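You operate a simulated robot arm through the tools that you are given. There is no shell and no other tool.

You are at the controls of a simulated two-armed robot. One attempt, no reset.

TASK
Twist the green cap off on the twist gauge.
Fine: clamp its jar and zero the gauge first; lay the cap in the green tray; the jar stays clamped.

It is judged by the outcome, as a careful person would: the job done as asked, and still so three seconds after it is handed in. It fails if anything else is knocked over, pushed out of place, dropped, spilled or broken. Lids that push on must go on centred and level and be pressed home; caps that screw on are set level and turned clockwise until they are tight.

THE ROBOT
Two 7-joint arms with fingered hands on one trunk that stands fixed in place. Base frame: the origin is at the foot of the trunk, x ahead of it, y to its left, z up. Lengths are in m, angles in rad, forces in N, time in s.
The left shoulder is at [0.053, 0.184, 1.206], the right one opposite. With the tool pointing down near the work surface each hand reaches from about 0.1 to 0.8 m from the base axis, measured 20 degrees to its own side. Payload 4 kg a hand.
The TCP of each hand is the grasp point between the finger pads, 0.026 m short of the fingertips. In the tool frame z runs along the fingers and y along their closing line. The gripper opens to 0.132 m. The gripper's body begins 0.073 m behind the TCP. The gripper is a hand of 3 fingers: y runs from the thumb to the fingers, the wrist lies at [0, 0, -0.224] in the tool frame, and closing takes about 1.5 s.
Orientation is that of the tool frame in the base frame, as a unit quaternion [x, y, z, w]. With the fingers straight down and closing along the base's y, the tool's x points along the base's -x, its y along +y and its z along -z.

THE INTERFACE
- The arms move only by the tool move_arm. It takes "left_targets", "right_targets" or both (then of equal length, played together; a hand with none holds still); each is a list of rows, each a list of 2 entries, a list of its own where there are three numbers: the shift along the tool's x, y, z in m, then the turn, a rotation vector about the tool's x, y, z in rad. In form: [[[dx, dy, dz], [rx, ry, rz]], ...]. A call has 1 to 20 rows; each row is the pose to reach, as a shift and turn from the pose commanded when the call began, along the tool's axes at that moment. "left_fingers" and "right_fingers" are, for a hand that has rows, the closure in counts, from 0 (fully open) to 255 (shut), set as the call begins (left out, the last holds). Each row takes 0.2 s and may step no farther than 0.05 m and 0.15 rad from the row before; otherwise, or with a gripper value out of range, the whole call is refused. A pose out of reach is approached as far as the arm can. The call stops where the force on the tool passes 60 N (or 10 N more than at its start, if that is more) or the arm is blocked; 0.2 s more then pass. The fingers move at their own pace (about 0.072 m/s each) and stop on an object; they squeeze with about 31 N. The grip force told is the motor's: it shows also when the fingers shut on nothing. Time passes only in rows, and 0.2 s behind the last, so rows that repeat a pose let the fingers close. It gives the time, the measured TCP pose, the force on the tool (base axes), the opening and the grip force at its end, in the units of the frame above (readings bear some noise), with the torque about the TCP (base axes, N m) and any sound that the robot's microphone picked up.
- Cameras (640 x 400 px; columns grow to the right, rows downward): "scene" is now at [0.1513, -0.0364, 1.4181]; the picture's right is [-0.34, -0.94, 0.04], its down [-0.60, 0.18, -0.78] and it looks along [0.73, -0.29, -0.62] (base axes); focal length 314 px, centre (320, 200). "left" rides on the left gripper at [-0.062, 0.003, -0.092] in its tool frame; the picture's right is [-0.05, -1.00, 0.00], its down [0.83, -0.04, -0.56] and it looks along [0.55, -0.03, 0.83] (tool axes); focal length 230 px, centre (320, 200). "right" rides on the right gripper at [0.062, 0.003, -0.092] in its tool frame; the picture's right is [-0.05, 1.00, 0.00], its down [-0.83, -0.04, -0.56] and it looks along [-0.55, -0.03, 0.83] (tool axes); focal length 230 px, centre (320, 200). There is no depth. A picture from a camera that has moved, and an enlarged one, comes with that camera's place and axes in the base frame and with its lens. The place of the scene camera against the robot may be out by one fixed shift of up to 0.018 m in any direction.
- capture(camera): a new picture of that camera. The clock stands still meanwhile.
- raise_lower(by): slides the trunk up (or, below 0, down) by that many m; the arms and the scene camera ride with it, the base frame stays. It gives what a move gives, with no picture.
- set_fingers(finger1, finger2, thumb_bend, hand): sets how far each is bent, from 0 (flat) to 1 (curled in); at 0.3 the hand is open as for a grip, at 0.7 the pads meet at the TCP. One left out holds its place. A second passes; each finger stops where it meets its share of the squeeze, and holds until it gets a number again. A gripper value or a shape takes the hand back. It gives what a move gives, with no picture; readings hold the bend of each and the force on the fingers (four entries, about 0 where the hand has none), thumb and palm.
- grasp_type(shape, hand): the hand has 3 fingers and takes this shape, open, in about a second: jaw (thumb against the fingers, like two jaws); tri (thumb and two fingers); tip (a fingertip pinch); poke (one finger out to press); point (the index stretched); flat (the hand flat); cup (the hand cupped); fist (a fist). The gripper value then closes the fingers along that shape, each until it touches; the sizes above hold for jaw. It gives what a move gives, with no picture.
- aim_head(pan, tilt): turns the head with the scene camera to pan (to the left, within 1.501 rad either way) and tilt (down, from -0.506 to 1.204), counted from straight ahead of the robot. It gives what a move gives.
- zoom(camera, box): a new picture of the part [left, top, right, bottom] of that camera's present view, enlarged. The clock stands still meanwhile.
- close_job(): hands the job in; it is judged then, once.

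Places have to be worked out from the pictures, the camera data and where the tool is seen. Open the grippers and draw the arms clear of the work before you hand the job in, unless the task says otherwise.

The tools are called after "Request:" as name(argument=value, ...) on one line, values as JSON. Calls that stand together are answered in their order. move_arm: Moves the arms, as the interface text tells. Its arguments: {"type":"object","properties":{"left_targets":{"type":"array","items":{"type":"array"}},"left_fingers":{"type":"number"},"right_targets":{"type":"array","items":{"type":"array"}},"right_fingers":{"type":"number"}},"required":[]} The other tools are called the same way: raise_lower (by) slides the trunk up or down; grasp_type (shape, hand) gives the hand a shape; set_fingers (finger1, finger2, thumb_bend, hand) moves the fingers one by one; aim_head (pan, tilt) turns the head that bears the scene camera; capture (camera) takes a picture; zoom (camera, box) takes an enlarged picture of a part of a camera's view; close_job () hands the job in.

At the start:

```text
clock: 0.0
left_eef_pos: [0.4874, -0.0343, 1.1929]
left_orientation: [0.001, 1.0, 0.0, 0.0]
left_wrist_force: [0.2, -0.5, 0.2]
left_wrist_torque: [0.02, 0.01, -0.02]
left_grip_width: 0.1319
left_gripper_force: 0.1
left_shape: jaw
left_bend: [0.3, 0.3, 0.3]
left_finger forces: [0.0, 0.0, 0.1, 0.0, 0.0, 0.1]
right_eef_pos: [0.3931, -0.4793, 1.1352]
right_orientation: [0.0, 1.0, 0.001, 0.0]
right_wrist_force: [-0.1, 0.8, -0.8]
right_wrist_torque: [-0.01, -0.01, 0.04]
right_grip_width: 0.1318
right_gripper_force: 0.0
right_shape: jaw
right_bend: [0.3, 0.3, 0.3]
right_finger forces: [0.0, 0.0, 0.0, 0.1, 0.0, 0.1]
trunk travel left (down, up): [-0.238, 0.224]
head pan, tilt: [-0.349, 0.552]
```

scene: 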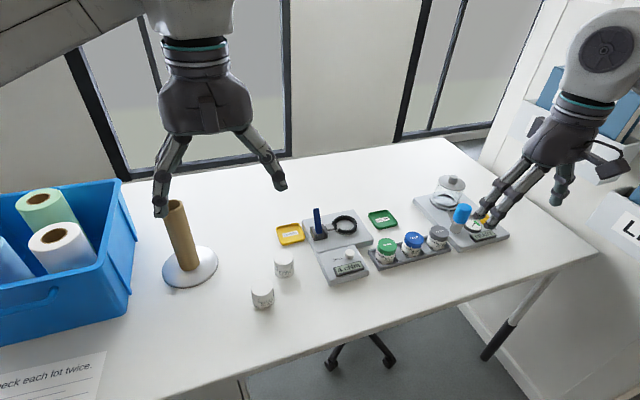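
right: 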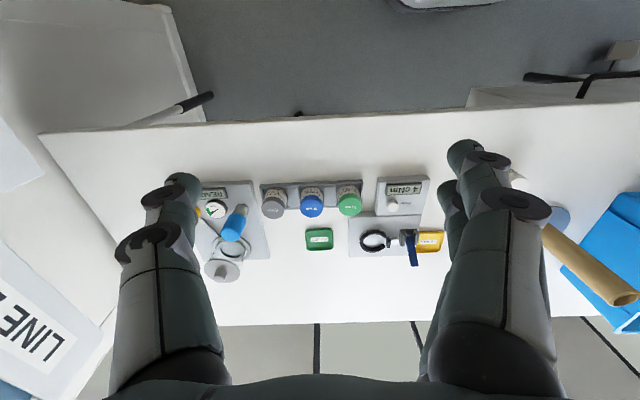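
left: 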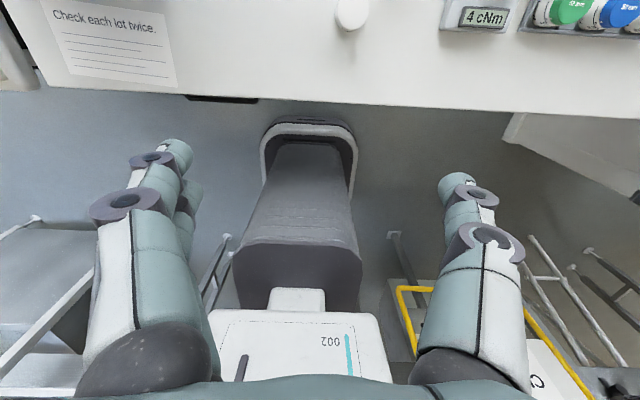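

The pictures show a jar rack (green, blue, grey caps), a plate with a clamp ring, a blue lever and a readout ("4 cNm"), a green tray and a yellow tray. I look closer at the gauge first.

Request:
zoom(camera="scene", box=[260, 170, 460, 295])

Request:
zoom(camera="right", box=[250, 160, 460, 290])

Request:
zoom(camera="scene", box=[400, 160, 540, 250])

```text
3.20 times, centred on (360, 232) of scene
camera zoom: at [0.1513, -0.0364, 1.4181], right [-0.34, -0.94, 0.04], down [-0.6, 0.18, -0.78], along [0.73, -0.29, -0.62], focal length 1004 px, centre (192, 96)
```

zoom: 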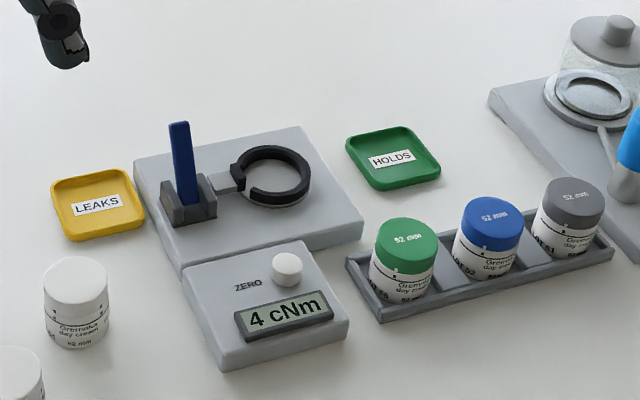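

```text
3.05 times, centred on (355, 225) of right
camera zoom: at [0.3308, -0.4758, 1.2269], right [0.05, 1.0, 0.0], down [0.83, -0.04, 0.56], along [0.55, -0.03, -0.83], focal length 701 px, centre (213, 124)
```

zoom: 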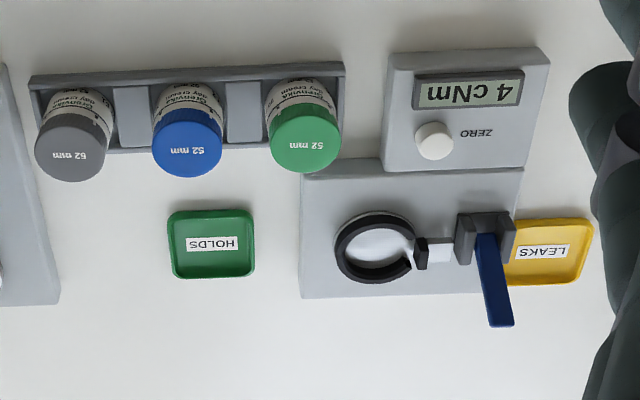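

```text
4.44 times, centred on (470, 205) of scene
camera zoom: at [0.1513, -0.0364, 1.4181], right [-0.34, -0.94, 0.04], down [-0.6, 0.18, -0.78], along [0.73, -0.29, -0.62], focal length 1394 px, centre (-347, 178)
```

zoom: 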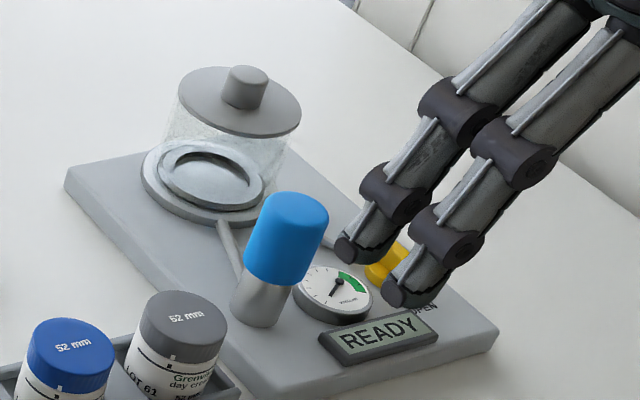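

The two views put the green cap's top near (0.63, -0.425, 0.80). I zoom further on the clamp, lever and jar to understand the mechanism and heights.

Request:
zoom(camera="scene", box=[300, 200, 380, 250])

Request:
zoom(camera="scene", box=[360, 220, 460, 282])

Request:
zoom(camera="right", box=[340, 210, 452, 280])

Request:
zoom(camera="right", box=[320, 165, 440, 240])

```text
8.00 times, centred on (340, 225) of scene
camera zoom: at [0.1513, -0.0364, 1.4181], right [-0.34, -0.94, 0.04], down [-0.6, 0.18, -0.78], along [0.73, -0.29, -0.62], focal length 2509 px, centre (160, 0)
```

zoom: 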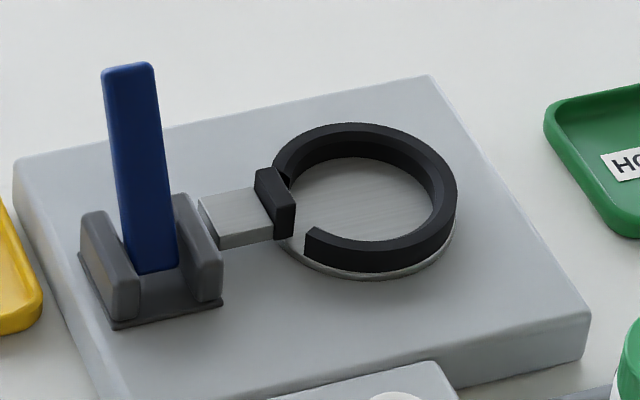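

```text
6.40 times, centred on (410, 251) of scene
camera zoom: at [0.1513, -0.0364, 1.4181], right [-0.34, -0.94, 0.04], down [-0.6, 0.18, -0.78], along [0.73, -0.29, -0.62], focal length 2007 px, centre (-256, -126)
```

zoom: 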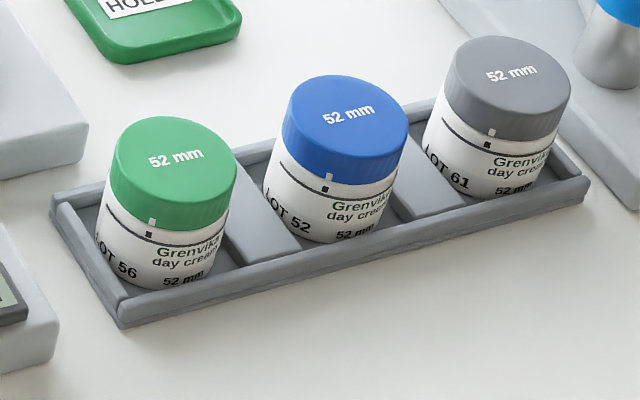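

```text
5.71 times, centred on (396, 245) of right
camera zoom: at [0.3308, -0.4758, 1.2269], right [0.05, 1.0, 0.0], down [0.83, -0.04, 0.56], along [0.55, -0.03, -0.83], focal length 1315 px, centre (-114, -57)
```

zoom: 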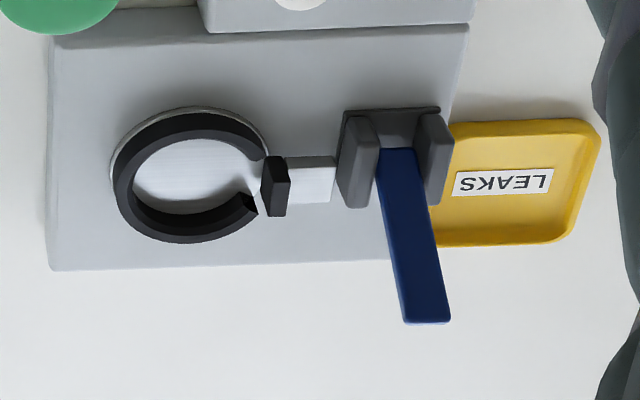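

```text
5.33 times, centred on (380, 202) of right
camera zoom: at [0.3308, -0.4758, 1.2269], right [0.05, 1.0, 0.0], down [0.83, -0.04, 0.56], along [0.55, -0.03, -0.83], focal length 1227 px, centre (0, 187)
```

zoom: 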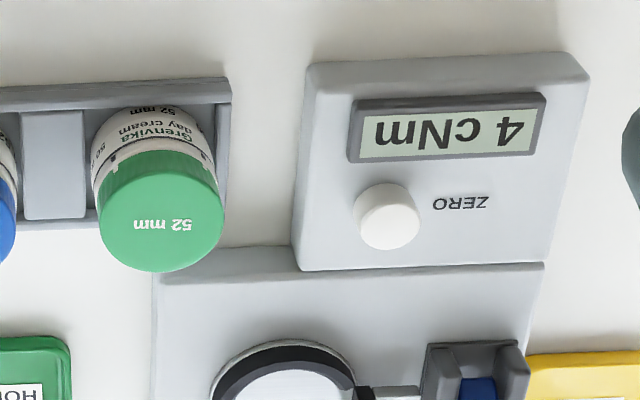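

Rough triangulation gives the ring near (0.75, -0.36, 0.79), the green tray near (0.77, -0.50, 0.76) and the table around 0.75. I move the left hand aside and bring the right hand (with its camera) forward to get better views.

Request:
move_arm(right_targets=[[[-0.026, 0.013, 0.02], [0, 0, 0]], [[-0.052, 0.026, 0.04], [0, 0, 0]], [[-0.078, 0.039, 0.06], [0, 0, 0]], [[-0.104, 0.052, 0.08], [0, 0, 0]], [[-0.13, 0.065, 0.1], [0, 0, 0]], [[-0.157, 0.079, 0.12], [0, 0, 0]]], left_targets=[[[0, 0.04, 0], [0, 0, 0]], [[0, 0.08, 0], [0, 0, 0]], [[0, 0.12, 0], [0, 0, 0]], [[0, 0.16, 0], [0, 0, 0]], [[0, 0.2, 0], [0, 0, 0]], [[0, 0.24, 0], [0, 0, 0]]])

```text
clock: 1.4
left_eef_pos: [0.4885, 0.207, 1.1932]
left_orientation: [0.0, 1.0, -0.001, -0.001]
left_wrist_force: [-0.8, 0.1, 0.2]
left_wrist_torque: [0.0, 0.03, 0.0]
left_grip_width: 0.1319
left_gripper_force: 0.1
left_shape: jaw
left_bend: [0.3, 0.3, 0.3]
left_finger forces: [0.0, 0.0, 0.1, 0.0, 0.0, 0.1]
right_eef_pos: [0.5509, -0.3971, 1.0177]
right_orientation: [0.001, 1.0, -0.001, 0.0]
right_wrist_force: [0.2, 0.4, 0.3]
right_wrist_torque: [-0.02, 0.01, -0.02]
right_grip_width: 0.1319
right_gripper_force: 0.1
right_shape: jaw
right_bend: [0.3, 0.3, 0.3]
right_finger forces: [0.0, 0.1, 0.1, 0.0, 0.1, 0.0]
trunk travel left (down, up): [-0.238, 0.224]
head pan, tilt: [-0.349, 0.552]
```

The hand moved as told. I take pictures from the new place.

Request:
capture(camera="right")

Request:
capture(camera="scene")

```text
taken
camera right: at [0.4886, -0.3943, 1.1074], right [0.05, 1.0, 0.0], down [0.83, -0.04, 0.55], along [0.55, -0.03, -0.83], focal length 230 px, centre (320, 200)
```

right: 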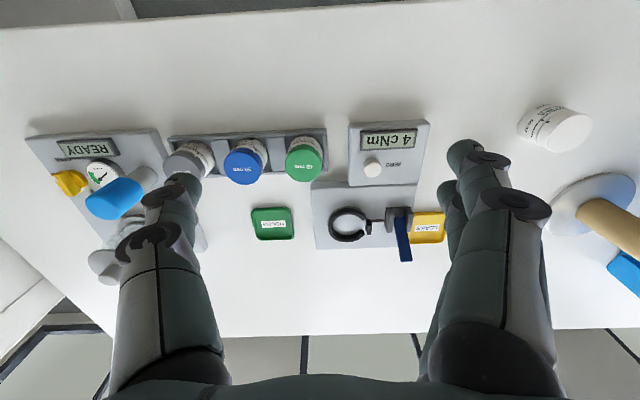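

```text
taken
camera scene: at [0.1524, -0.0336, 1.418], right [-0.34, -0.94, 0.05], down [-0.6, 0.18, -0.78], along [0.72, -0.29, -0.62], focal length 314 px, centre (320, 200)
```

scene: 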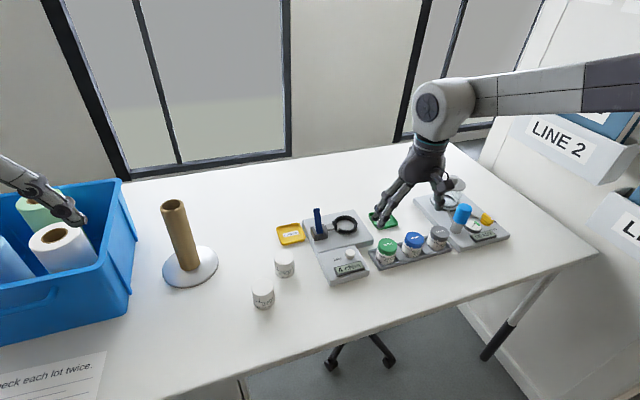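

I enlarge the right camera's view from here for precise features: jar, gauge, clamp and trays.

Request:
zoom(camera="right", box=[300, 110, 460, 210])

Request:
zoom(camera="right", box=[300, 175, 460, 275])

Request:
zoom(camera="right", box=[220, 115, 348, 195])

Request:
zoom(camera="right", box=[220, 170, 348, 250])

```text
4.00 times, centred on (380, 160) of right
camera zoom: at [0.4886, -0.3943, 1.1074], right [0.05, 1.0, 0.0], down [0.83, -0.04, 0.55], along [0.55, -0.03, -0.83], focal length 920 px, centre (80, 360)
```

zoom: 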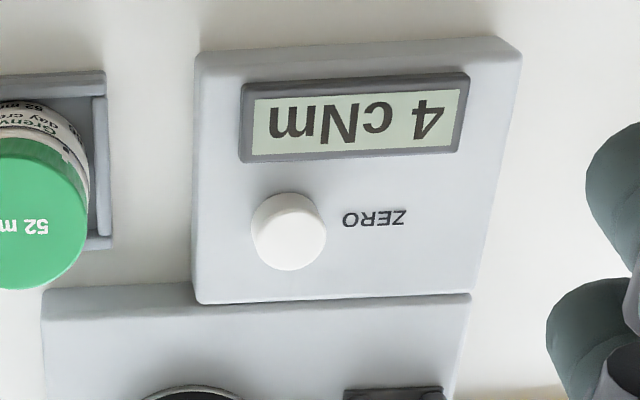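

```text
4.00 times, centred on (380, 225) of right
camera zoom: at [0.4886, -0.3943, 1.1074], right [0.05, 1.0, 0.0], down [0.83, -0.04, 0.55], along [0.55, -0.03, -0.83], focal length 920 px, centre (80, 100)
```

zoom: 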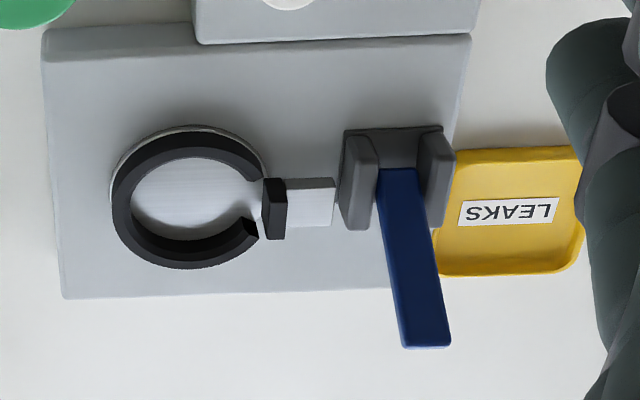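

```text
5.00 times, centred on (284, 155) of right
camera zoom: at [0.4886, -0.3943, 1.1074], right [0.05, 1.0, 0.0], down [0.83, -0.04, 0.55], along [0.55, -0.03, -0.83], focal length 1150 px, centre (500, 425)
```

zoom: 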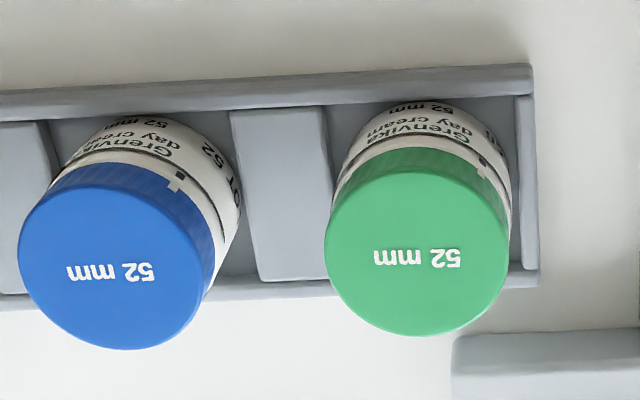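

```text
5.00 times, centred on (284, 210) of right
camera zoom: at [0.4886, -0.3943, 1.1074], right [0.05, 1.0, 0.0], down [0.83, -0.04, 0.55], along [0.55, -0.03, -0.83], focal length 1150 px, centre (500, 150)
```

zoom: 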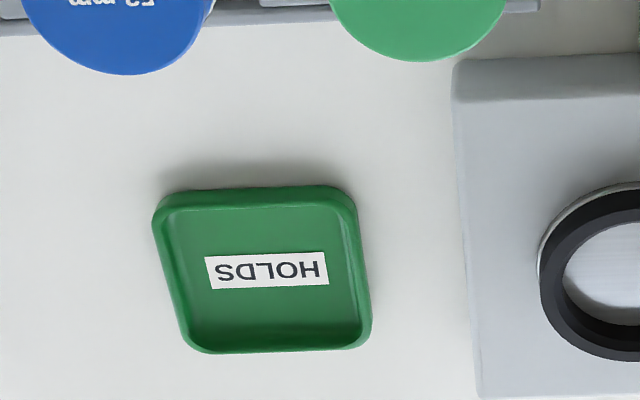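

From two right-camera views I get: cap top (0.624, -0.424, 0.814), ring centre (0.757, -0.359), ring top 0.789, plate top 0.775, lever top (0.774, -0.273, 0.861), tray floor (0.767, -0.499, 0.763). I zoom hard on the lever pivot and ring to see how the clamp works.

Request:
zoom(camera="scene", box=[300, 200, 348, 230])

Request:
zoom(camera="scene", box=[300, 220, 348, 250])

Request:
zoom(camera="right", box=[376, 198, 424, 228])

Request:
zoom(camera="right", box=[322, 202, 378, 237])

```text
13.33 times, centred on (324, 215) of scene
camera zoom: at [0.1524, -0.0336, 1.418], right [-0.34, -0.94, 0.05], down [-0.6, 0.18, -0.78], along [0.72, -0.29, -0.62], focal length 4181 px, centre (267, 0)
```

zoom: 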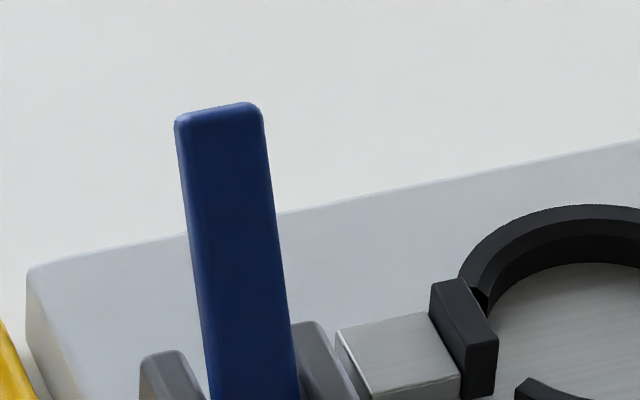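

```text
13.33 times, centred on (324, 235) of scene
camera zoom: at [0.1524, -0.0336, 1.418], right [-0.34, -0.94, 0.05], down [-0.6, 0.18, -0.78], along [0.72, -0.29, -0.62], focal length 4181 px, centre (267, -267)
```

zoom: 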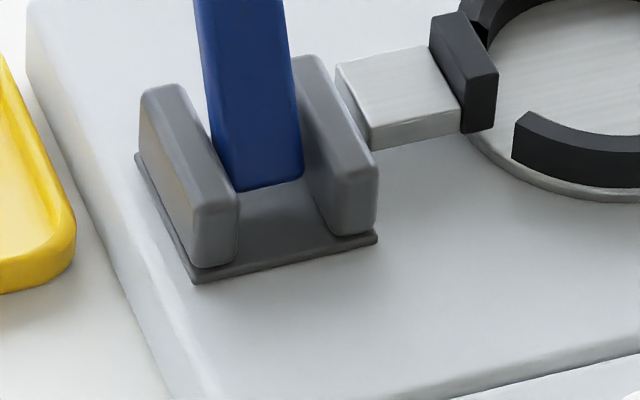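

```text
13.33 times, centred on (400, 213) of right
camera zoom: at [0.4886, -0.3943, 1.1074], right [0.05, 1.0, 0.0], down [0.83, -0.04, 0.55], along [0.55, -0.03, -0.83], focal length 3068 px, centre (-747, 27)
```

zoom: 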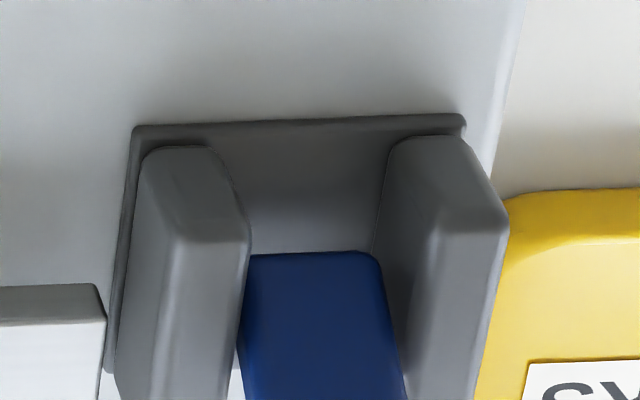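

```text
11.43 times, centred on (350, 220) of right
camera zoom: at [0.4886, -0.3943, 1.1074], right [0.05, 1.0, 0.0], down [0.83, -0.04, 0.55], along [0.55, -0.03, -0.83], focal length 2629 px, centre (-23, -23)
```

zoom: 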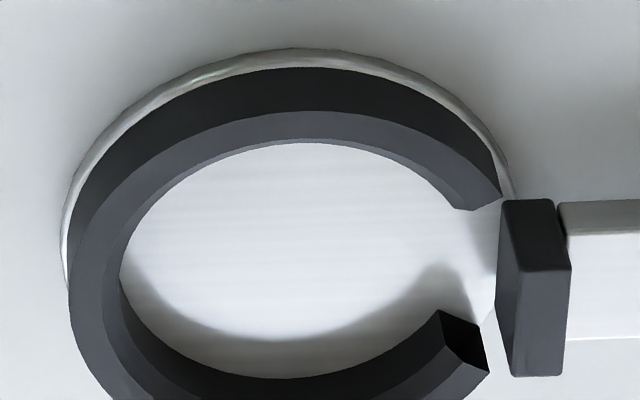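

The lever seems to lean away (+x) about 20-30° past upright between two cheeks, so it swings in the x-z plane. I turn the right hand 90° (fingers closing along x, camera looking towards +y) and move it to get a side view of lever and ring.

Request:
move_arm(right_targets=[[[-0.019, -0.0048, 0.006], [0, 0, -0.1428]], [[-0.038, -0.0096, 0.012], [0, 0, -0.2856]], [[-0.057, -0.0145, 0.018], [0, 0, -0.4284]], [[-0.076, -0.0193, 0.025], [0, 0, -0.5712]], [[-0.095, -0.024, 0.031], [0, 0, -0.714]], [[-0.114, -0.029, 0.037], [0, 0, -0.8568]], [[-0.133, -0.0337, 0.043], [0, 0, -0.9996]], [[-0.152, -0.0385, 0.049], [0, 0, -1.1424]], [[-0.171, -0.0434, 0.056], [0, 0, -1.2852]], [[-0.19, -0.048, 0.062], [0, 0, -1.428]], [[-0.209, -0.053, 0.068], [0, 0, -1.5708]]])

Request:
capture(camera="right")

Request:
capture(camera="scene")

```text
clock: 3.8
left_eef_pos: [0.4885, 0.2052, 1.1941]
left_orientation: [0.0, 1.0, 0.001, 0.0]
left_wrist_force: [-0.9, 0.1, 0.2]
left_wrist_torque: [-0.01, 0.03, -0.01]
left_grip_width: 0.1318
left_gripper_force: 0.1
left_shape: jaw
left_bend: [0.3, 0.3, 0.3]
left_finger forces: [0.1, 0.0, 0.0, 0.1, 0.0, 0.0]
right_eef_pos: [0.7097, -0.4514, 0.9584]
right_orientation: [0.708, -0.706, 0.001, -0.001]
right_wrist_force: [-0.3, -0.8, 1.2]
right_wrist_torque: [0.01, 0.01, -0.01]
right_grip_width: 0.1319
right_gripper_force: 0.1
right_shape: jaw
right_bend: [0.3, 0.3, 0.3]
right_finger forces: [0.0, 0.1, 0.0, 0.0, 0.1, 0.1]
right hand out of reach, approached as far as the arm can: row 9, 10, 11
trunk travel left (down, up): [-0.238, 0.224]
head pan, tilt: [-0.349, 0.552]
```

```text
taken
camera right: at [0.7059, -0.5126, 1.0497], right [-1.0, 0.05, 0.0], down [0.04, 0.83, 0.55], along [0.03, 0.55, -0.83], focal length 230 px, centre (320, 200)
```

right: 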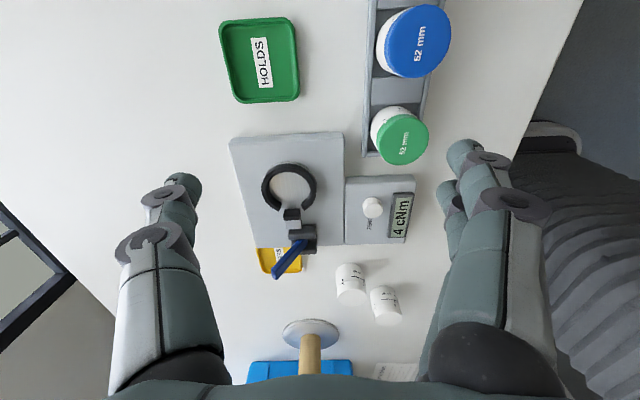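

```text
taken
camera scene: at [0.1519, -0.0365, 1.418], right [-0.34, -0.94, 0.04], down [-0.6, 0.18, -0.78], along [0.73, -0.29, -0.62], focal length 314 px, centre (320, 200)
```

scene: 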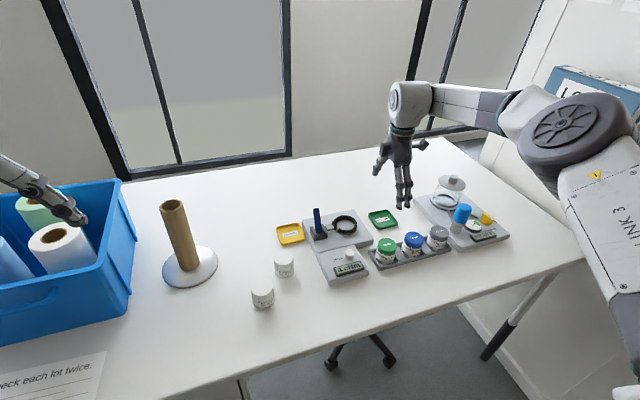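

The arm tops out near 0.71 m from shoulder to wrist, so the ring (about 0.724 m from the right shoulder) will need a tool tilted forward a bit. I zoom in on the lever and ring from this new side view.

Request:
zoom(camera="right", box=[220, 125, 420, 285])

Request:
zoom(camera="right", box=[255, 195, 335, 285])

Request:
zoom(camera="right", box=[340, 0, 480, 180])

```text
2.50 times, centred on (320, 205) of right
camera zoom: at [0.7059, -0.5126, 1.0497], right [-1.0, 0.05, 0.0], down [0.04, 0.83, 0.55], along [0.03, 0.55, -0.83], focal length 575 px, centre (320, 188)
```

zoom: 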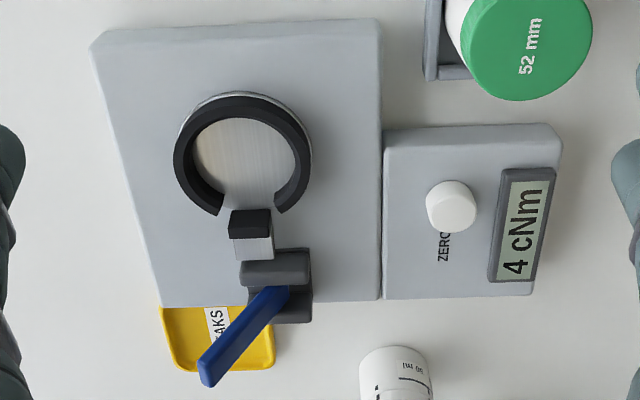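

```text
4.44 times, centred on (295, 240) of right
camera zoom: at [0.7059, -0.5126, 1.0497], right [-1.0, 0.05, 0.0], down [0.04, 0.83, 0.55], along [0.03, 0.55, -0.83], focal length 1022 px, centre (431, 22)
```

zoom: 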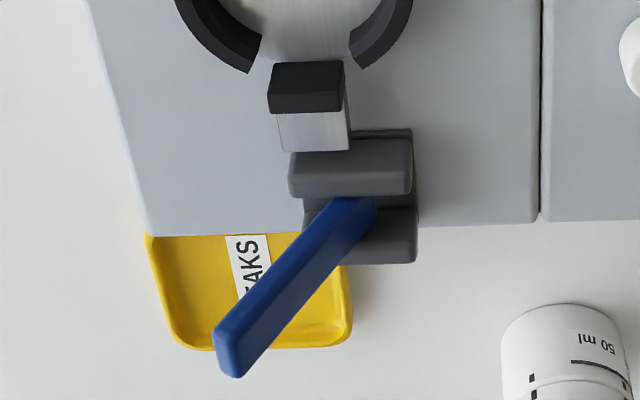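

```text
2.22 times, centred on (410, 90) of right
camera zoom: at [0.7059, -0.5126, 1.0497], right [-1.0, 0.05, 0.0], down [0.04, 0.83, 0.55], along [0.03, 0.55, -0.83], focal length 511 px, centre (120, 444)
```

zoom: 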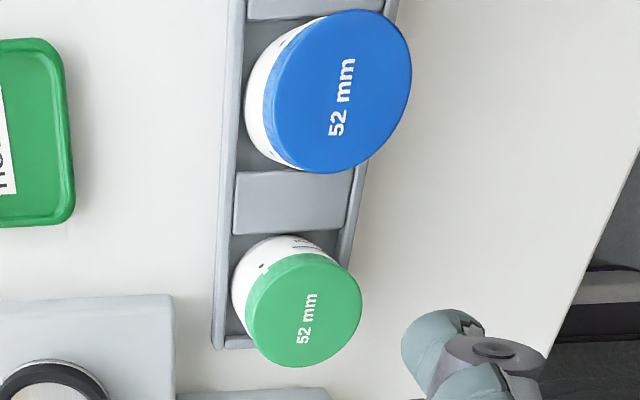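

The lever leans about 30° away from the robot (top at (0.776, -0.273, 0.857), pivot near (0.743, 0.79)). I look at my own hand's fingers and at the jar's cap/body boundary before choosing the grip.

Request:
zoom(camera="scene", box=[360, 120, 456, 215])

Request:
zoom(camera="scene", box=[362, 230, 412, 275])

```text
4.21 times, centred on (408, 168) of scene
camera zoom: at [0.1519, -0.0365, 1.418], right [-0.34, -0.94, 0.04], down [-0.6, 0.18, -0.78], along [0.73, -0.29, -0.62], focal length 1320 px, centre (-50, 337)
```

zoom: 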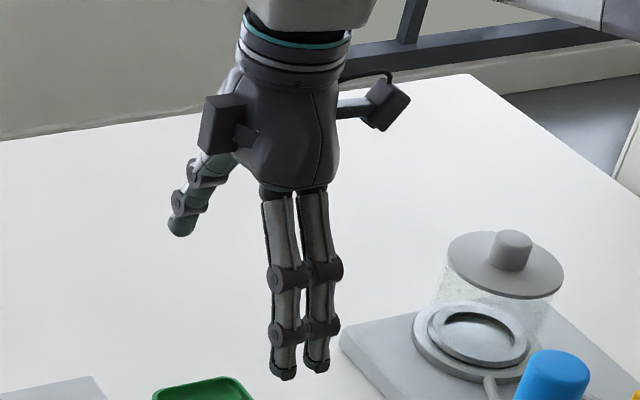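

```text
8.89 times, centred on (387, 252) of scene
camera zoom: at [0.1519, -0.0365, 1.418], right [-0.34, -0.94, 0.04], down [-0.6, 0.18, -0.78], along [0.73, -0.29, -0.62], focal length 2788 px, centre (-276, -267)
```

zoom: 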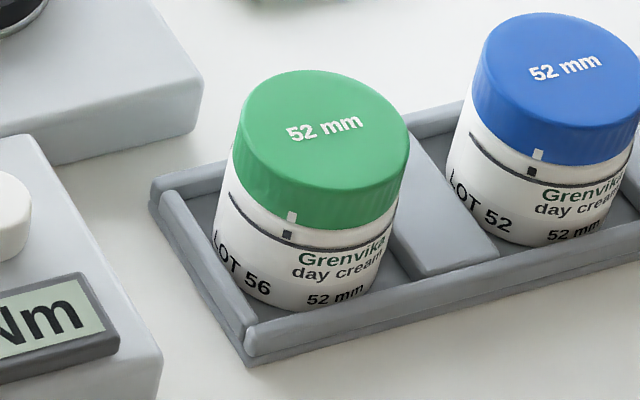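

The two fingers lie side by side (about 24 mm apart) opposite the thumb, and cap and jar body have nearly the same diameter (~52 mm). I turn the hand back (closing roughly along y, slightly yawed towards the ring's direction) and pull it up and back over the rack.

Request:
move_arm(right_targets=[[[0, 0.01, -0.03], [0, 0, 0]], [[-0.002, 0.018, -0.05], [0, 0, 0.14]], [[-0.005, 0.026, -0.06], [0, 0, 0.28]], [[-0.008, 0.034, -0.07], [0, 0, 0.42]], [[-0.011, 0.042, -0.08], [0, 0, 0.56]], [[-0.014, 0.05, -0.09], [0, 0, 0.7]], [[-0.016, 0.058, -0.1], [0, 0, 0.84]], [[-0.018, 0.066, -0.11], [0, 0, 0.98]], [[-0.02, 0.075, -0.12], [0, 0, 1.12]], [[-0.022, 0.083, -0.12], [0, 0, 1.26]], [[-0.024, 0.091, -0.12], [0, 0, 1.4]], [[-0.026, 0.1, -0.12], [0, 0, 1.54]], [[-0.028, 0.105, -0.12], [0, 0, 1.68]], [[-0.03, 0.11, -0.12], [0, 0, 1.814]]])

```text
clock: 6.8
left_eef_pos: [0.4881, 0.2059, 1.1928]
left_orientation: [0.001, 1.0, 0.001, 0.0]
left_wrist_force: [0.0, -0.1, -0.5]
left_wrist_torque: [-0.02, 0.01, -0.03]
left_grip_width: 0.1321
left_gripper_force: 0.0
left_shape: jaw
left_bend: [0.3, 0.3, 0.3]
left_finger forces: [0.0, 0.0, 0.0, 0.0, 0.0, 0.0]
right_eef_pos: [0.6007, -0.4202, 1.0793]
right_orientation: [0.123, 0.992, 0.001, 0.0]
right_wrist_force: [-0.6, -1.1, 0.0]
right_wrist_torque: [-0.04, 0.01, 0.02]
right_grip_width: 0.1319
right_gripper_force: 0.1
right_shape: jaw
right_bend: [0.3, 0.3, 0.3]
right_finger forces: [0.0, 0.0, 0.0, 0.0, 0.0, 0.0]
trunk travel left (down, up): [-0.238, 0.224]
head pan, tilt: [-0.349, 0.552]
```

The right hand is over the rack at yaw -14°. I first back the left arm up a bit for clearance from the bin, since lowering the trunk carries both arms.

Request:
move_arm(left_targets=[[[0.02, 0, -0.035], [0, 0, 0]], [[0.04, 0, -0.07], [0, 0, 0]], [[0.06, 0, -0.1], [0, 0, 0]]])

Request:
raise_lower(by=-0.15)

```text
clock: 7.6
left_eef_pos: [0.4249, 0.2059, 1.2934]
left_orientation: [0.0, 1.0, -0.001, -0.001]
left_wrist_force: [-0.7, -0.3, 0.9]
left_wrist_torque: [-0.02, 0.0, 0.03]
left_grip_width: 0.1319
left_gripper_force: 0.1
left_shape: jaw
left_bend: [0.3, 0.3, 0.3]
left_finger forces: [0.0, 0.0, 0.0, 0.1, 0.0, 0.1]
right_eef_pos: [0.5997, -0.4201, 1.0799]
right_orientation: [0.122, 0.993, 0.0, 0.0]
right_wrist_force: [-0.7, 0.2, 1.5]
right_wrist_torque: [0.03, -0.02, 0.03]
right_grip_width: 0.1319
right_gripper_force: 0.1
right_shape: jaw
right_bend: [0.3, 0.3, 0.3]
right_finger forces: [0.0, 0.0, 0.0, 0.0, 0.1, 0.0]
trunk travel left (down, up): [-0.238, 0.224]
head pan, tilt: [-0.349, 0.552]
```

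```text
clock: 9.3
left_eef_pos: [0.4259, 0.207, 1.1457]
left_orientation: [0.0, 1.0, -0.001, 0.001]
left_wrist_force: [0.4, -0.5, 1.3]
left_wrist_torque: [0.01, -0.03, -0.01]
left_grip_width: 0.1317
left_gripper_force: 0.0
left_shape: jaw
left_bend: [0.3, 0.3, 0.3]
left_finger forces: [0.0, 0.0, 0.0, 0.1, 0.0, 0.0]
right_eef_pos: [0.5999, -0.4195, 0.9292]
right_orientation: [0.122, 0.993, 0.0, 0.001]
right_wrist_force: [-0.1, 1.0, -0.1]
right_wrist_torque: [-0.01, -0.03, 0.02]
right_grip_width: 0.1321
right_gripper_force: 0.0
right_shape: jaw
right_bend: [0.3, 0.3, 0.3]
right_finger forces: [0.1, 0.0, 0.1, 0.0, 0.0, 0.0]
trunk travel left (down, up): [-0.088, 0.374]
head pan, tilt: [-0.349, 0.552]
```

Trunk is down 0.15 m. Now I tilt the tool 12° forward, centre it above the green cap, and pre-close the fingers to about 85 mm so they clear the blue jar.

Request:
move_arm(right_targets=[[[-0.008, 0.0005, 0.01], [0, -0.07, 0]], [[-0.016, 0.001, 0.02], [0, -0.14, 0]], [[-0.0244, 0.0015, 0.03], [0, -0.2094, 0]], [[-0.0244, 0.0015, 0.039], [0, -0.2094, 0]], [[-0.0244, 0.0015, 0.039], [0, -0.2094, 0]], [[-0.0244, 0.0015, 0.039], [0, -0.2094, 0]]], right_fingers=90)

Request:
capture(camera="right")

Request:
capture(camera="scene")

```text
clock: 10.8
left_eef_pos: [0.4275, 0.2072, 1.1442]
left_orientation: [0.0, 1.0, 0.0, -0.001]
left_wrist_force: [-0.2, -0.2, -0.1]
left_wrist_torque: [0.0, 0.0, 0.03]
left_grip_width: 0.1321
left_gripper_force: 0.1
left_shape: jaw
left_bend: [0.3, 0.3, 0.3]
left_finger forces: [0.0, 0.0, 0.0, 0.0, 0.0, 0.1]
right_eef_pos: [0.6266, -0.4236, 0.8878]
right_orientation: [0.122, 0.987, -0.013, 0.104]
right_wrist_force: [-0.2, -0.5, 0.4]
right_wrist_torque: [0.01, -0.05, -0.03]
right_grip_width: 0.0857
right_gripper_force: 0.0
right_shape: jaw
right_bend: [0.7, 0.7, 0.68]
right_finger forces: [0.0, 0.0, 0.1, 0.0, 0.1, 0.0]
trunk travel left (down, up): [-0.088, 0.374]
head pan, tilt: [-0.349, 0.552]
```

```text
taken
camera right: at [0.5486, -0.4028, 0.9651], right [0.29, 0.96, 0.01], down [0.67, -0.21, 0.72], along [0.69, -0.2, -0.7], focal length 230 px, centre (320, 200)
```

right: 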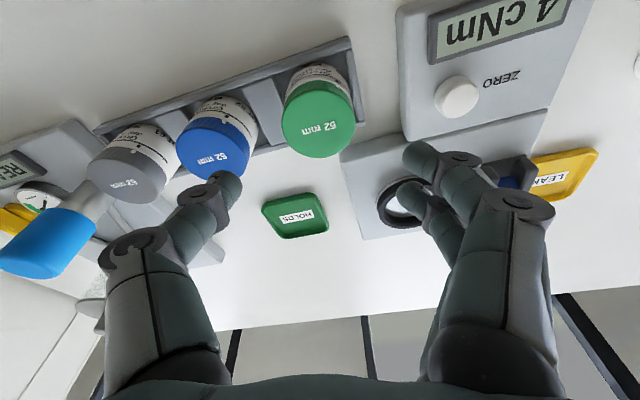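

```text
taken
camera scene: at [0.2706, -0.0363, 1.2138], right [-0.32, -0.94, 0.12], down [-0.76, 0.18, -0.63], along [0.57, -0.29, -0.77], focal length 314 px, centre (320, 200)
```

scene: 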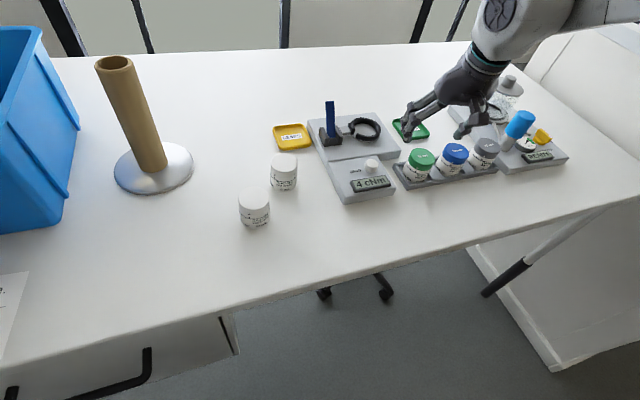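

Grip opening is 86 mm and the tool is tilted 12°. I zoom on the cap from this close view to fix its centre.

Request:
zoom(camera="right", box=[260, 50, 388, 170])

Request:
zoom(camera="scene", box=[380, 80, 500, 200])

```text
3.33 times, centred on (324, 110) of right
camera zoom: at [0.5486, -0.4028, 0.9651], right [0.29, 0.96, 0.01], down [0.67, -0.21, 0.72], along [0.69, -0.2, -0.7], focal length 767 px, centre (307, 500)
```

zoom: 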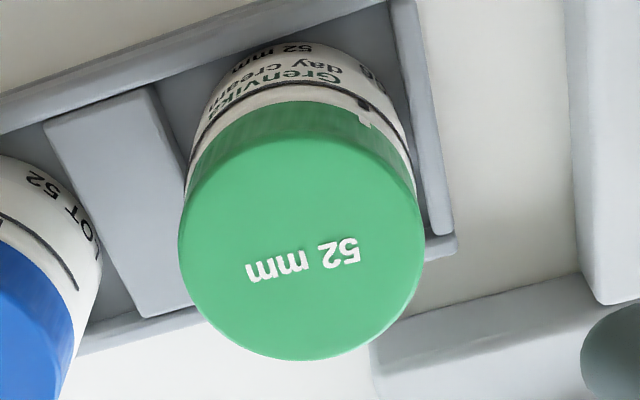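

```text
3.33 times, centred on (440, 140) of scene
camera zoom: at [0.2706, -0.0363, 1.2138], right [-0.32, -0.94, 0.12], down [-0.76, 0.18, -0.63], along [0.57, -0.29, -0.77], focal length 1045 px, centre (-80, 400)
```

zoom: 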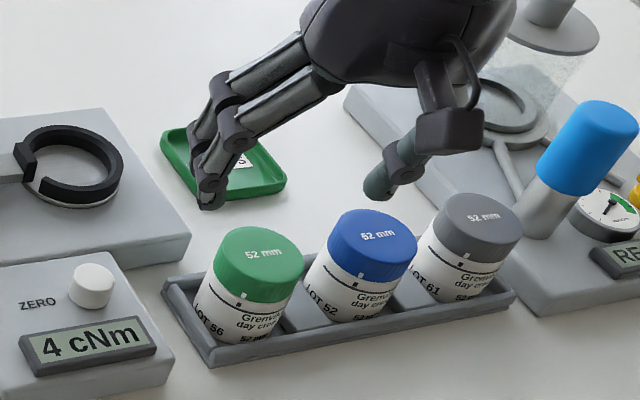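

The cap centre comes out at (0.624, -0.425), top 0.814, matching earlier estimates. I lower straight down so the pads straddle the cap (TCP z ≈ 0.81), fingers still open.

Request:
move_arm(right_targets=[[[0.0043, -0.0018, 0.019], [0, 0, 0]], [[0.0086, -0.0018, 0.038], [0, 0, 0]], [[0.0129, -0.0018, 0.057], [0, 0, 0]], [[0.0155, -0.0018, 0.068], [0, 0, 0]], [[0.0172, -0.0018, 0.0761], [0, 0, 0]], [[0.0172, -0.0018, 0.0761], [0, 0, 0]]])

Request:
capture(camera="right")

Request:
zoom(camera="scene", box=[360, 100, 480, 200])

```text
clock: 12.2
left_eef_pos: [0.4265, 0.2071, 1.1439]
left_orientation: [0.0, 1.0, 0.0, 0.0]
left_wrist_force: [0.3, -1.1, 0.1]
left_wrist_torque: [0.02, -0.01, 0.03]
left_grip_width: 0.1319
left_gripper_force: 0.2
left_shape: jaw
left_bend: [0.3, 0.3, 0.3]
left_finger forces: [0.0, 0.0, 0.0, 0.0, 0.0, 0.0]
right_eef_pos: [0.6226, -0.4263, 0.8111]
right_orientation: [0.121, 0.987, -0.013, 0.104]
right_wrist_force: [-0.5, 0.0, -0.2]
right_wrist_torque: [0.0, -0.02, 0.03]
right_grip_width: 0.086
right_gripper_force: 0.0
right_shape: jaw
right_bend: [0.7, 0.7, 0.68]
right_finger forces: [0.1, 0.1, 0.0, 0.1, 0.2, 0.1]
trunk travel left (down, up): [-0.088, 0.374]
head pan, tilt: [-0.349, 0.552]
```

```text
taken
camera right: at [0.5459, -0.4045, 0.8877], right [0.29, 0.96, 0.01], down [0.67, -0.21, 0.72], along [0.69, -0.2, -0.7], focal length 230 px, centre (320, 200)
```

right: 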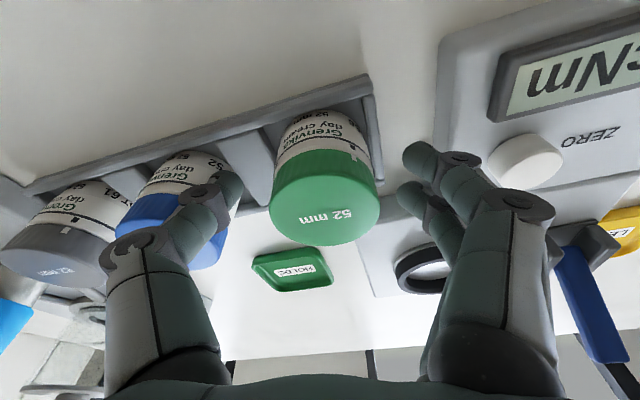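

```text
4.00 times, centred on (420, 150) of scene
camera zoom: at [0.2704, -0.0362, 1.2139], right [-0.32, -0.94, 0.12], down [-0.76, 0.18, -0.63], along [0.57, -0.29, -0.77], focal length 1254 px, centre (-80, 400)
```

zoom: 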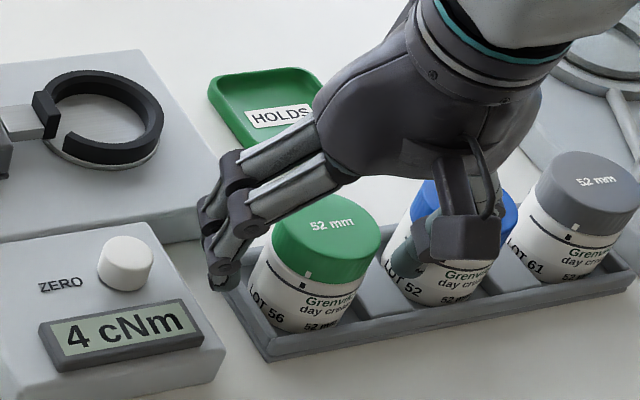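

The cap sits between thumb and fingers at the image centre with no contact forces. I close the hand on it.

Request:
move_arm(right_targets=[[[0, 0, 0], [0, 0, 0]], [[0, 0, 0], [0, 0, 0]], [[0, 0, 0], [0, 0, 0]], [[0, 0, 0], [0, 0, 0]], [[0, 0, 0], [0, 0, 0]]], right_fingers=255)

Request:
capture(camera="right")

Request:
zoom(camera="scene", box=[360, 100, 480, 200])

```text
clock: 13.3
left_eef_pos: [0.4281, 0.2063, 1.1441]
left_orientation: [0.0, 1.0, 0.0, 0.0]
left_wrist_force: [-0.1, -0.2, 0.2]
left_wrist_torque: [-0.03, -0.01, 0.0]
left_grip_width: 0.1319
left_gripper_force: 0.1
left_shape: jaw
left_bend: [0.3, 0.3, 0.3]
left_finger forces: [0.0, 0.0, 0.0, 0.0, 0.1, 0.1]
right_eef_pos: [0.6234, -0.4269, 0.8116]
right_orientation: [0.121, 0.987, -0.012, 0.104]
right_wrist_force: [0.1, -0.1, 0.0]
right_wrist_torque: [0.01, 0.02, 0.01]
right_grip_width: 0.0426
right_gripper_force: 31.2
right_shape: jaw
right_bend: [0.74, 0.73, 0.7]
right_finger forces: [14.2, 14.3, 0.0, 0.0, 28.1, 0.0]
trunk travel left (down, up): [-0.088, 0.374]
head pan, tilt: [-0.349, 0.552]
```

```text
taken
camera right: at [0.5461, -0.4045, 0.8878], right [0.29, 0.96, 0.01], down [0.67, -0.21, 0.72], along [0.69, -0.2, -0.7], focal length 230 px, centre (320, 200)
```

right: 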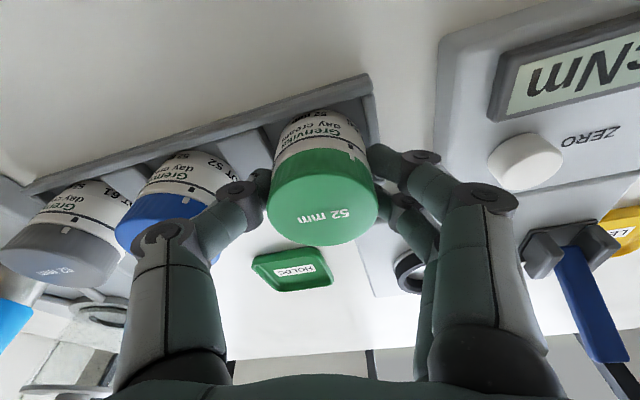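

```text
4.00 times, centred on (420, 150) of scene
camera zoom: at [0.2706, -0.0363, 1.2138], right [-0.32, -0.94, 0.12], down [-0.76, 0.18, -0.63], along [0.57, -0.29, -0.77], focal length 1254 px, centre (-80, 400)
```

zoom: 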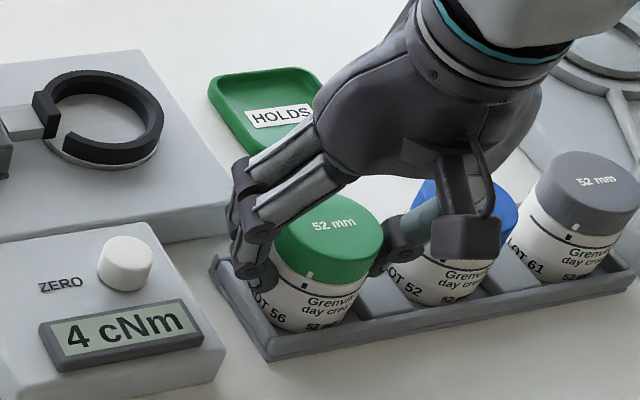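

All three fingers bear on the cap (14/14/28 N). I lift it slowly straight up 6 cm.

Request:
move_arm(right_targets=[[[-0.0012, 0, -0.0059], [0, 0, 0]], [[-0.0036, 0, -0.0171], [0, 0, 0]], [[-0.0073, 0, -0.0342], [0, 0, 0]], [[-0.0104, 0, -0.0489], [0, 0, 0]], [[-0.0125, 0, -0.0587], [0, 0, 0]], [[-0.0125, 0, -0.0587], [0, 0, 0]]])

Request:
capture(camera="right")

Request:
zoom(camera="scene", box=[360, 80, 480, 180])

```text
clock: 14.8
left_eef_pos: [0.4287, 0.2065, 1.1442]
left_orientation: [0.0, 1.0, 0.0, 0.0]
left_wrist_force: [0.3, 0.3, -0.4]
left_wrist_torque: [-0.04, -0.01, -0.01]
left_grip_width: 0.1318
left_gripper_force: 0.0
left_shape: jaw
left_bend: [0.3, 0.3, 0.3]
left_finger forces: [0.0, 0.0, 0.1, 0.0, 0.0, 0.1]
right_eef_pos: [0.6234, -0.4255, 0.871]
right_orientation: [0.121, 0.987, -0.013, 0.103]
right_wrist_force: [-1.2, 0.1, -1.9]
right_wrist_torque: [-0.01, 0.01, 0.01]
right_grip_width: 0.0426
right_gripper_force: 30.8
right_shape: jaw
right_bend: [0.74, 0.74, 0.7]
right_finger forces: [14.2, 14.2, 0.1, 0.1, 28.1, 0.0]
trunk travel left (down, up): [-0.088, 0.374]
head pan, tilt: [-0.349, 0.552]
```

```text
taken
camera right: at [0.5465, -0.4049, 0.9474], right [0.29, 0.96, 0.01], down [0.67, -0.21, 0.72], along [0.69, -0.2, -0.7], focal length 230 px, centre (320, 200)
```

right: 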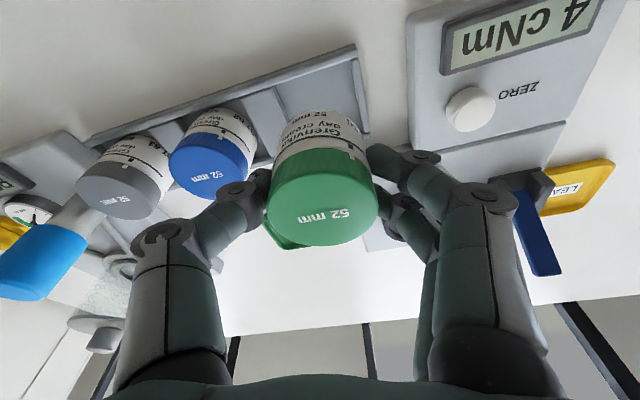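

```text
4.00 times, centred on (420, 130) of scene
camera zoom: at [0.2707, -0.0363, 1.2137], right [-0.32, -0.94, 0.12], down [-0.76, 0.18, -0.63], along [0.57, -0.29, -0.77], focal length 1254 px, centre (-80, 480)
```

zoom: 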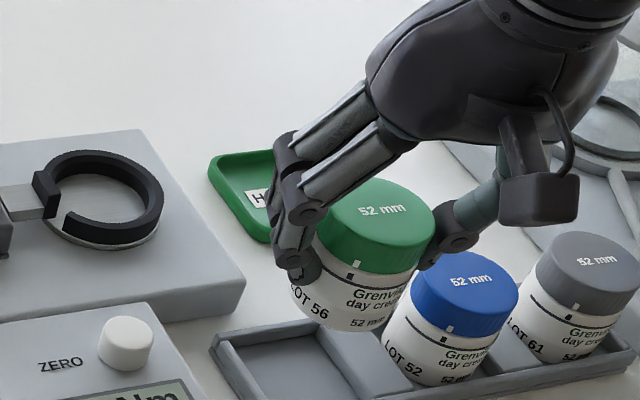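

The jar came up cleanly and hangs straight. I carry it at this height towards the ring centre (about (0.757, -0.359)).

Request:
move_arm(right_targets=[[[-0.0186, 0.0163, 0.0033], [0, 0, 0]], [[-0.0372, 0.0325, 0.0066], [0, 0, 0]], [[-0.0558, 0.0488, 0.0099], [0, 0, 0]], [[-0.0744, 0.0651, 0.0131], [0, 0, 0]], [[-0.0929, 0.0813, 0.0164], [0, 0, 0]], [[-0.1115, 0.0976, 0.0197], [0, 0, 0]], [[-0.1115, 0.0976, 0.0197], [0, 0, 0]]])

Request:
capture(camera="right")

Request:
zoom(camera="scene", box=[300, 60, 440, 160])

```text
clock: 16.4
left_eef_pos: [0.4283, 0.2065, 1.1451]
left_orientation: [0.0, 1.0, 0.001, 0.0]
left_wrist_force: [-0.2, 0.2, -0.3]
left_wrist_torque: [0.0, -0.03, -0.02]
left_grip_width: 0.132
left_gripper_force: 0.0
left_shape: jaw
left_bend: [0.3, 0.3, 0.3]
left_finger forces: [0.0, 0.1, 0.1, 0.0, 0.0, 0.0]
right_eef_pos: [0.7549, -0.3589, 0.8762]
right_orientation: [0.121, 0.987, -0.012, 0.104]
right_wrist_force: [-0.1, 0.9, -0.8]
right_wrist_torque: [0.01, 0.03, 0.0]
right_grip_width: 0.0427
right_gripper_force: 31.1
right_shape: jaw
right_bend: [0.74, 0.74, 0.7]
right_finger forces: [14.4, 14.4, 0.0, 0.1, 28.2, 0.1]
trunk travel left (down, up): [-0.088, 0.374]
head pan, tilt: [-0.349, 0.552]
```

```text
taken
camera right: at [0.6782, -0.3373, 0.9531], right [0.29, 0.96, 0.01], down [0.67, -0.21, 0.72], along [0.69, -0.2, -0.7], focal length 230 px, centre (320, 200)
```

right: 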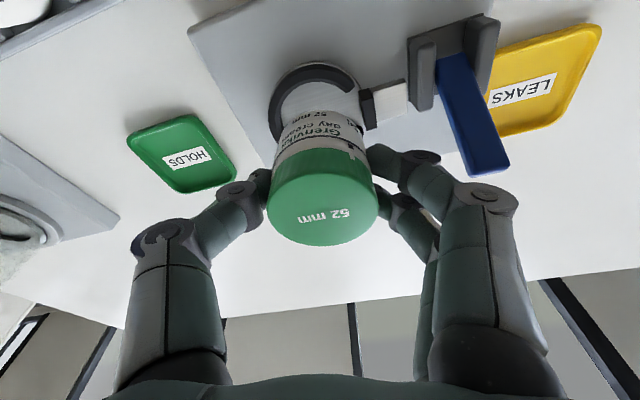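

```text
4.00 times, centred on (370, 110) of scene
camera zoom: at [0.27, -0.0364, 1.214], right [-0.32, -0.94, 0.12], down [-0.76, 0.18, -0.63], along [0.57, -0.29, -0.77], focal length 1254 px, centre (120, 560)
```

zoom: 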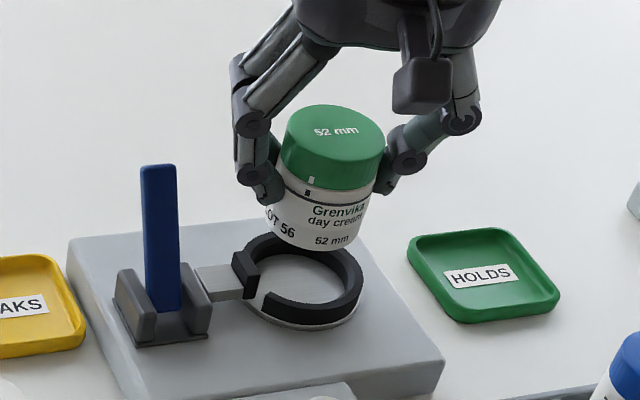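

The jar is above the ring with no reach trouble. I zoom both cameras to compare jar and ring centres.

Request:
zoom(camera="right", box=[245, 50, 405, 150])

Request:
zoom(camera="scene", box=[345, 80, 405, 145])

```text
4.00 times, centred on (325, 100) of right
camera zoom: at [0.6782, -0.3373, 0.9531], right [0.29, 0.96, 0.01], down [0.67, -0.21, 0.72], along [0.69, -0.2, -0.7], focal length 920 px, centre (300, 600)
```

zoom: 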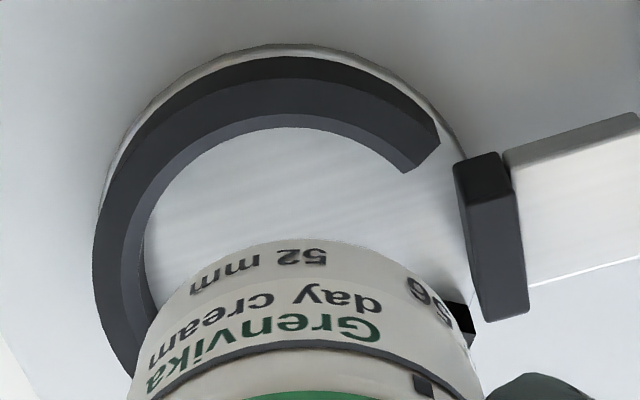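

```text
6.15 times, centred on (375, 112) of scene
camera zoom: at [0.27, -0.0364, 1.214], right [-0.32, -0.94, 0.12], down [-0.76, 0.18, -0.63], along [0.57, -0.29, -0.77], focal length 1930 px, centre (-18, 738)
```

zoom: 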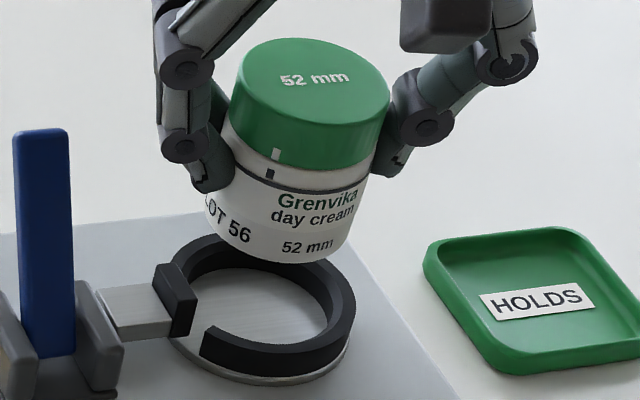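

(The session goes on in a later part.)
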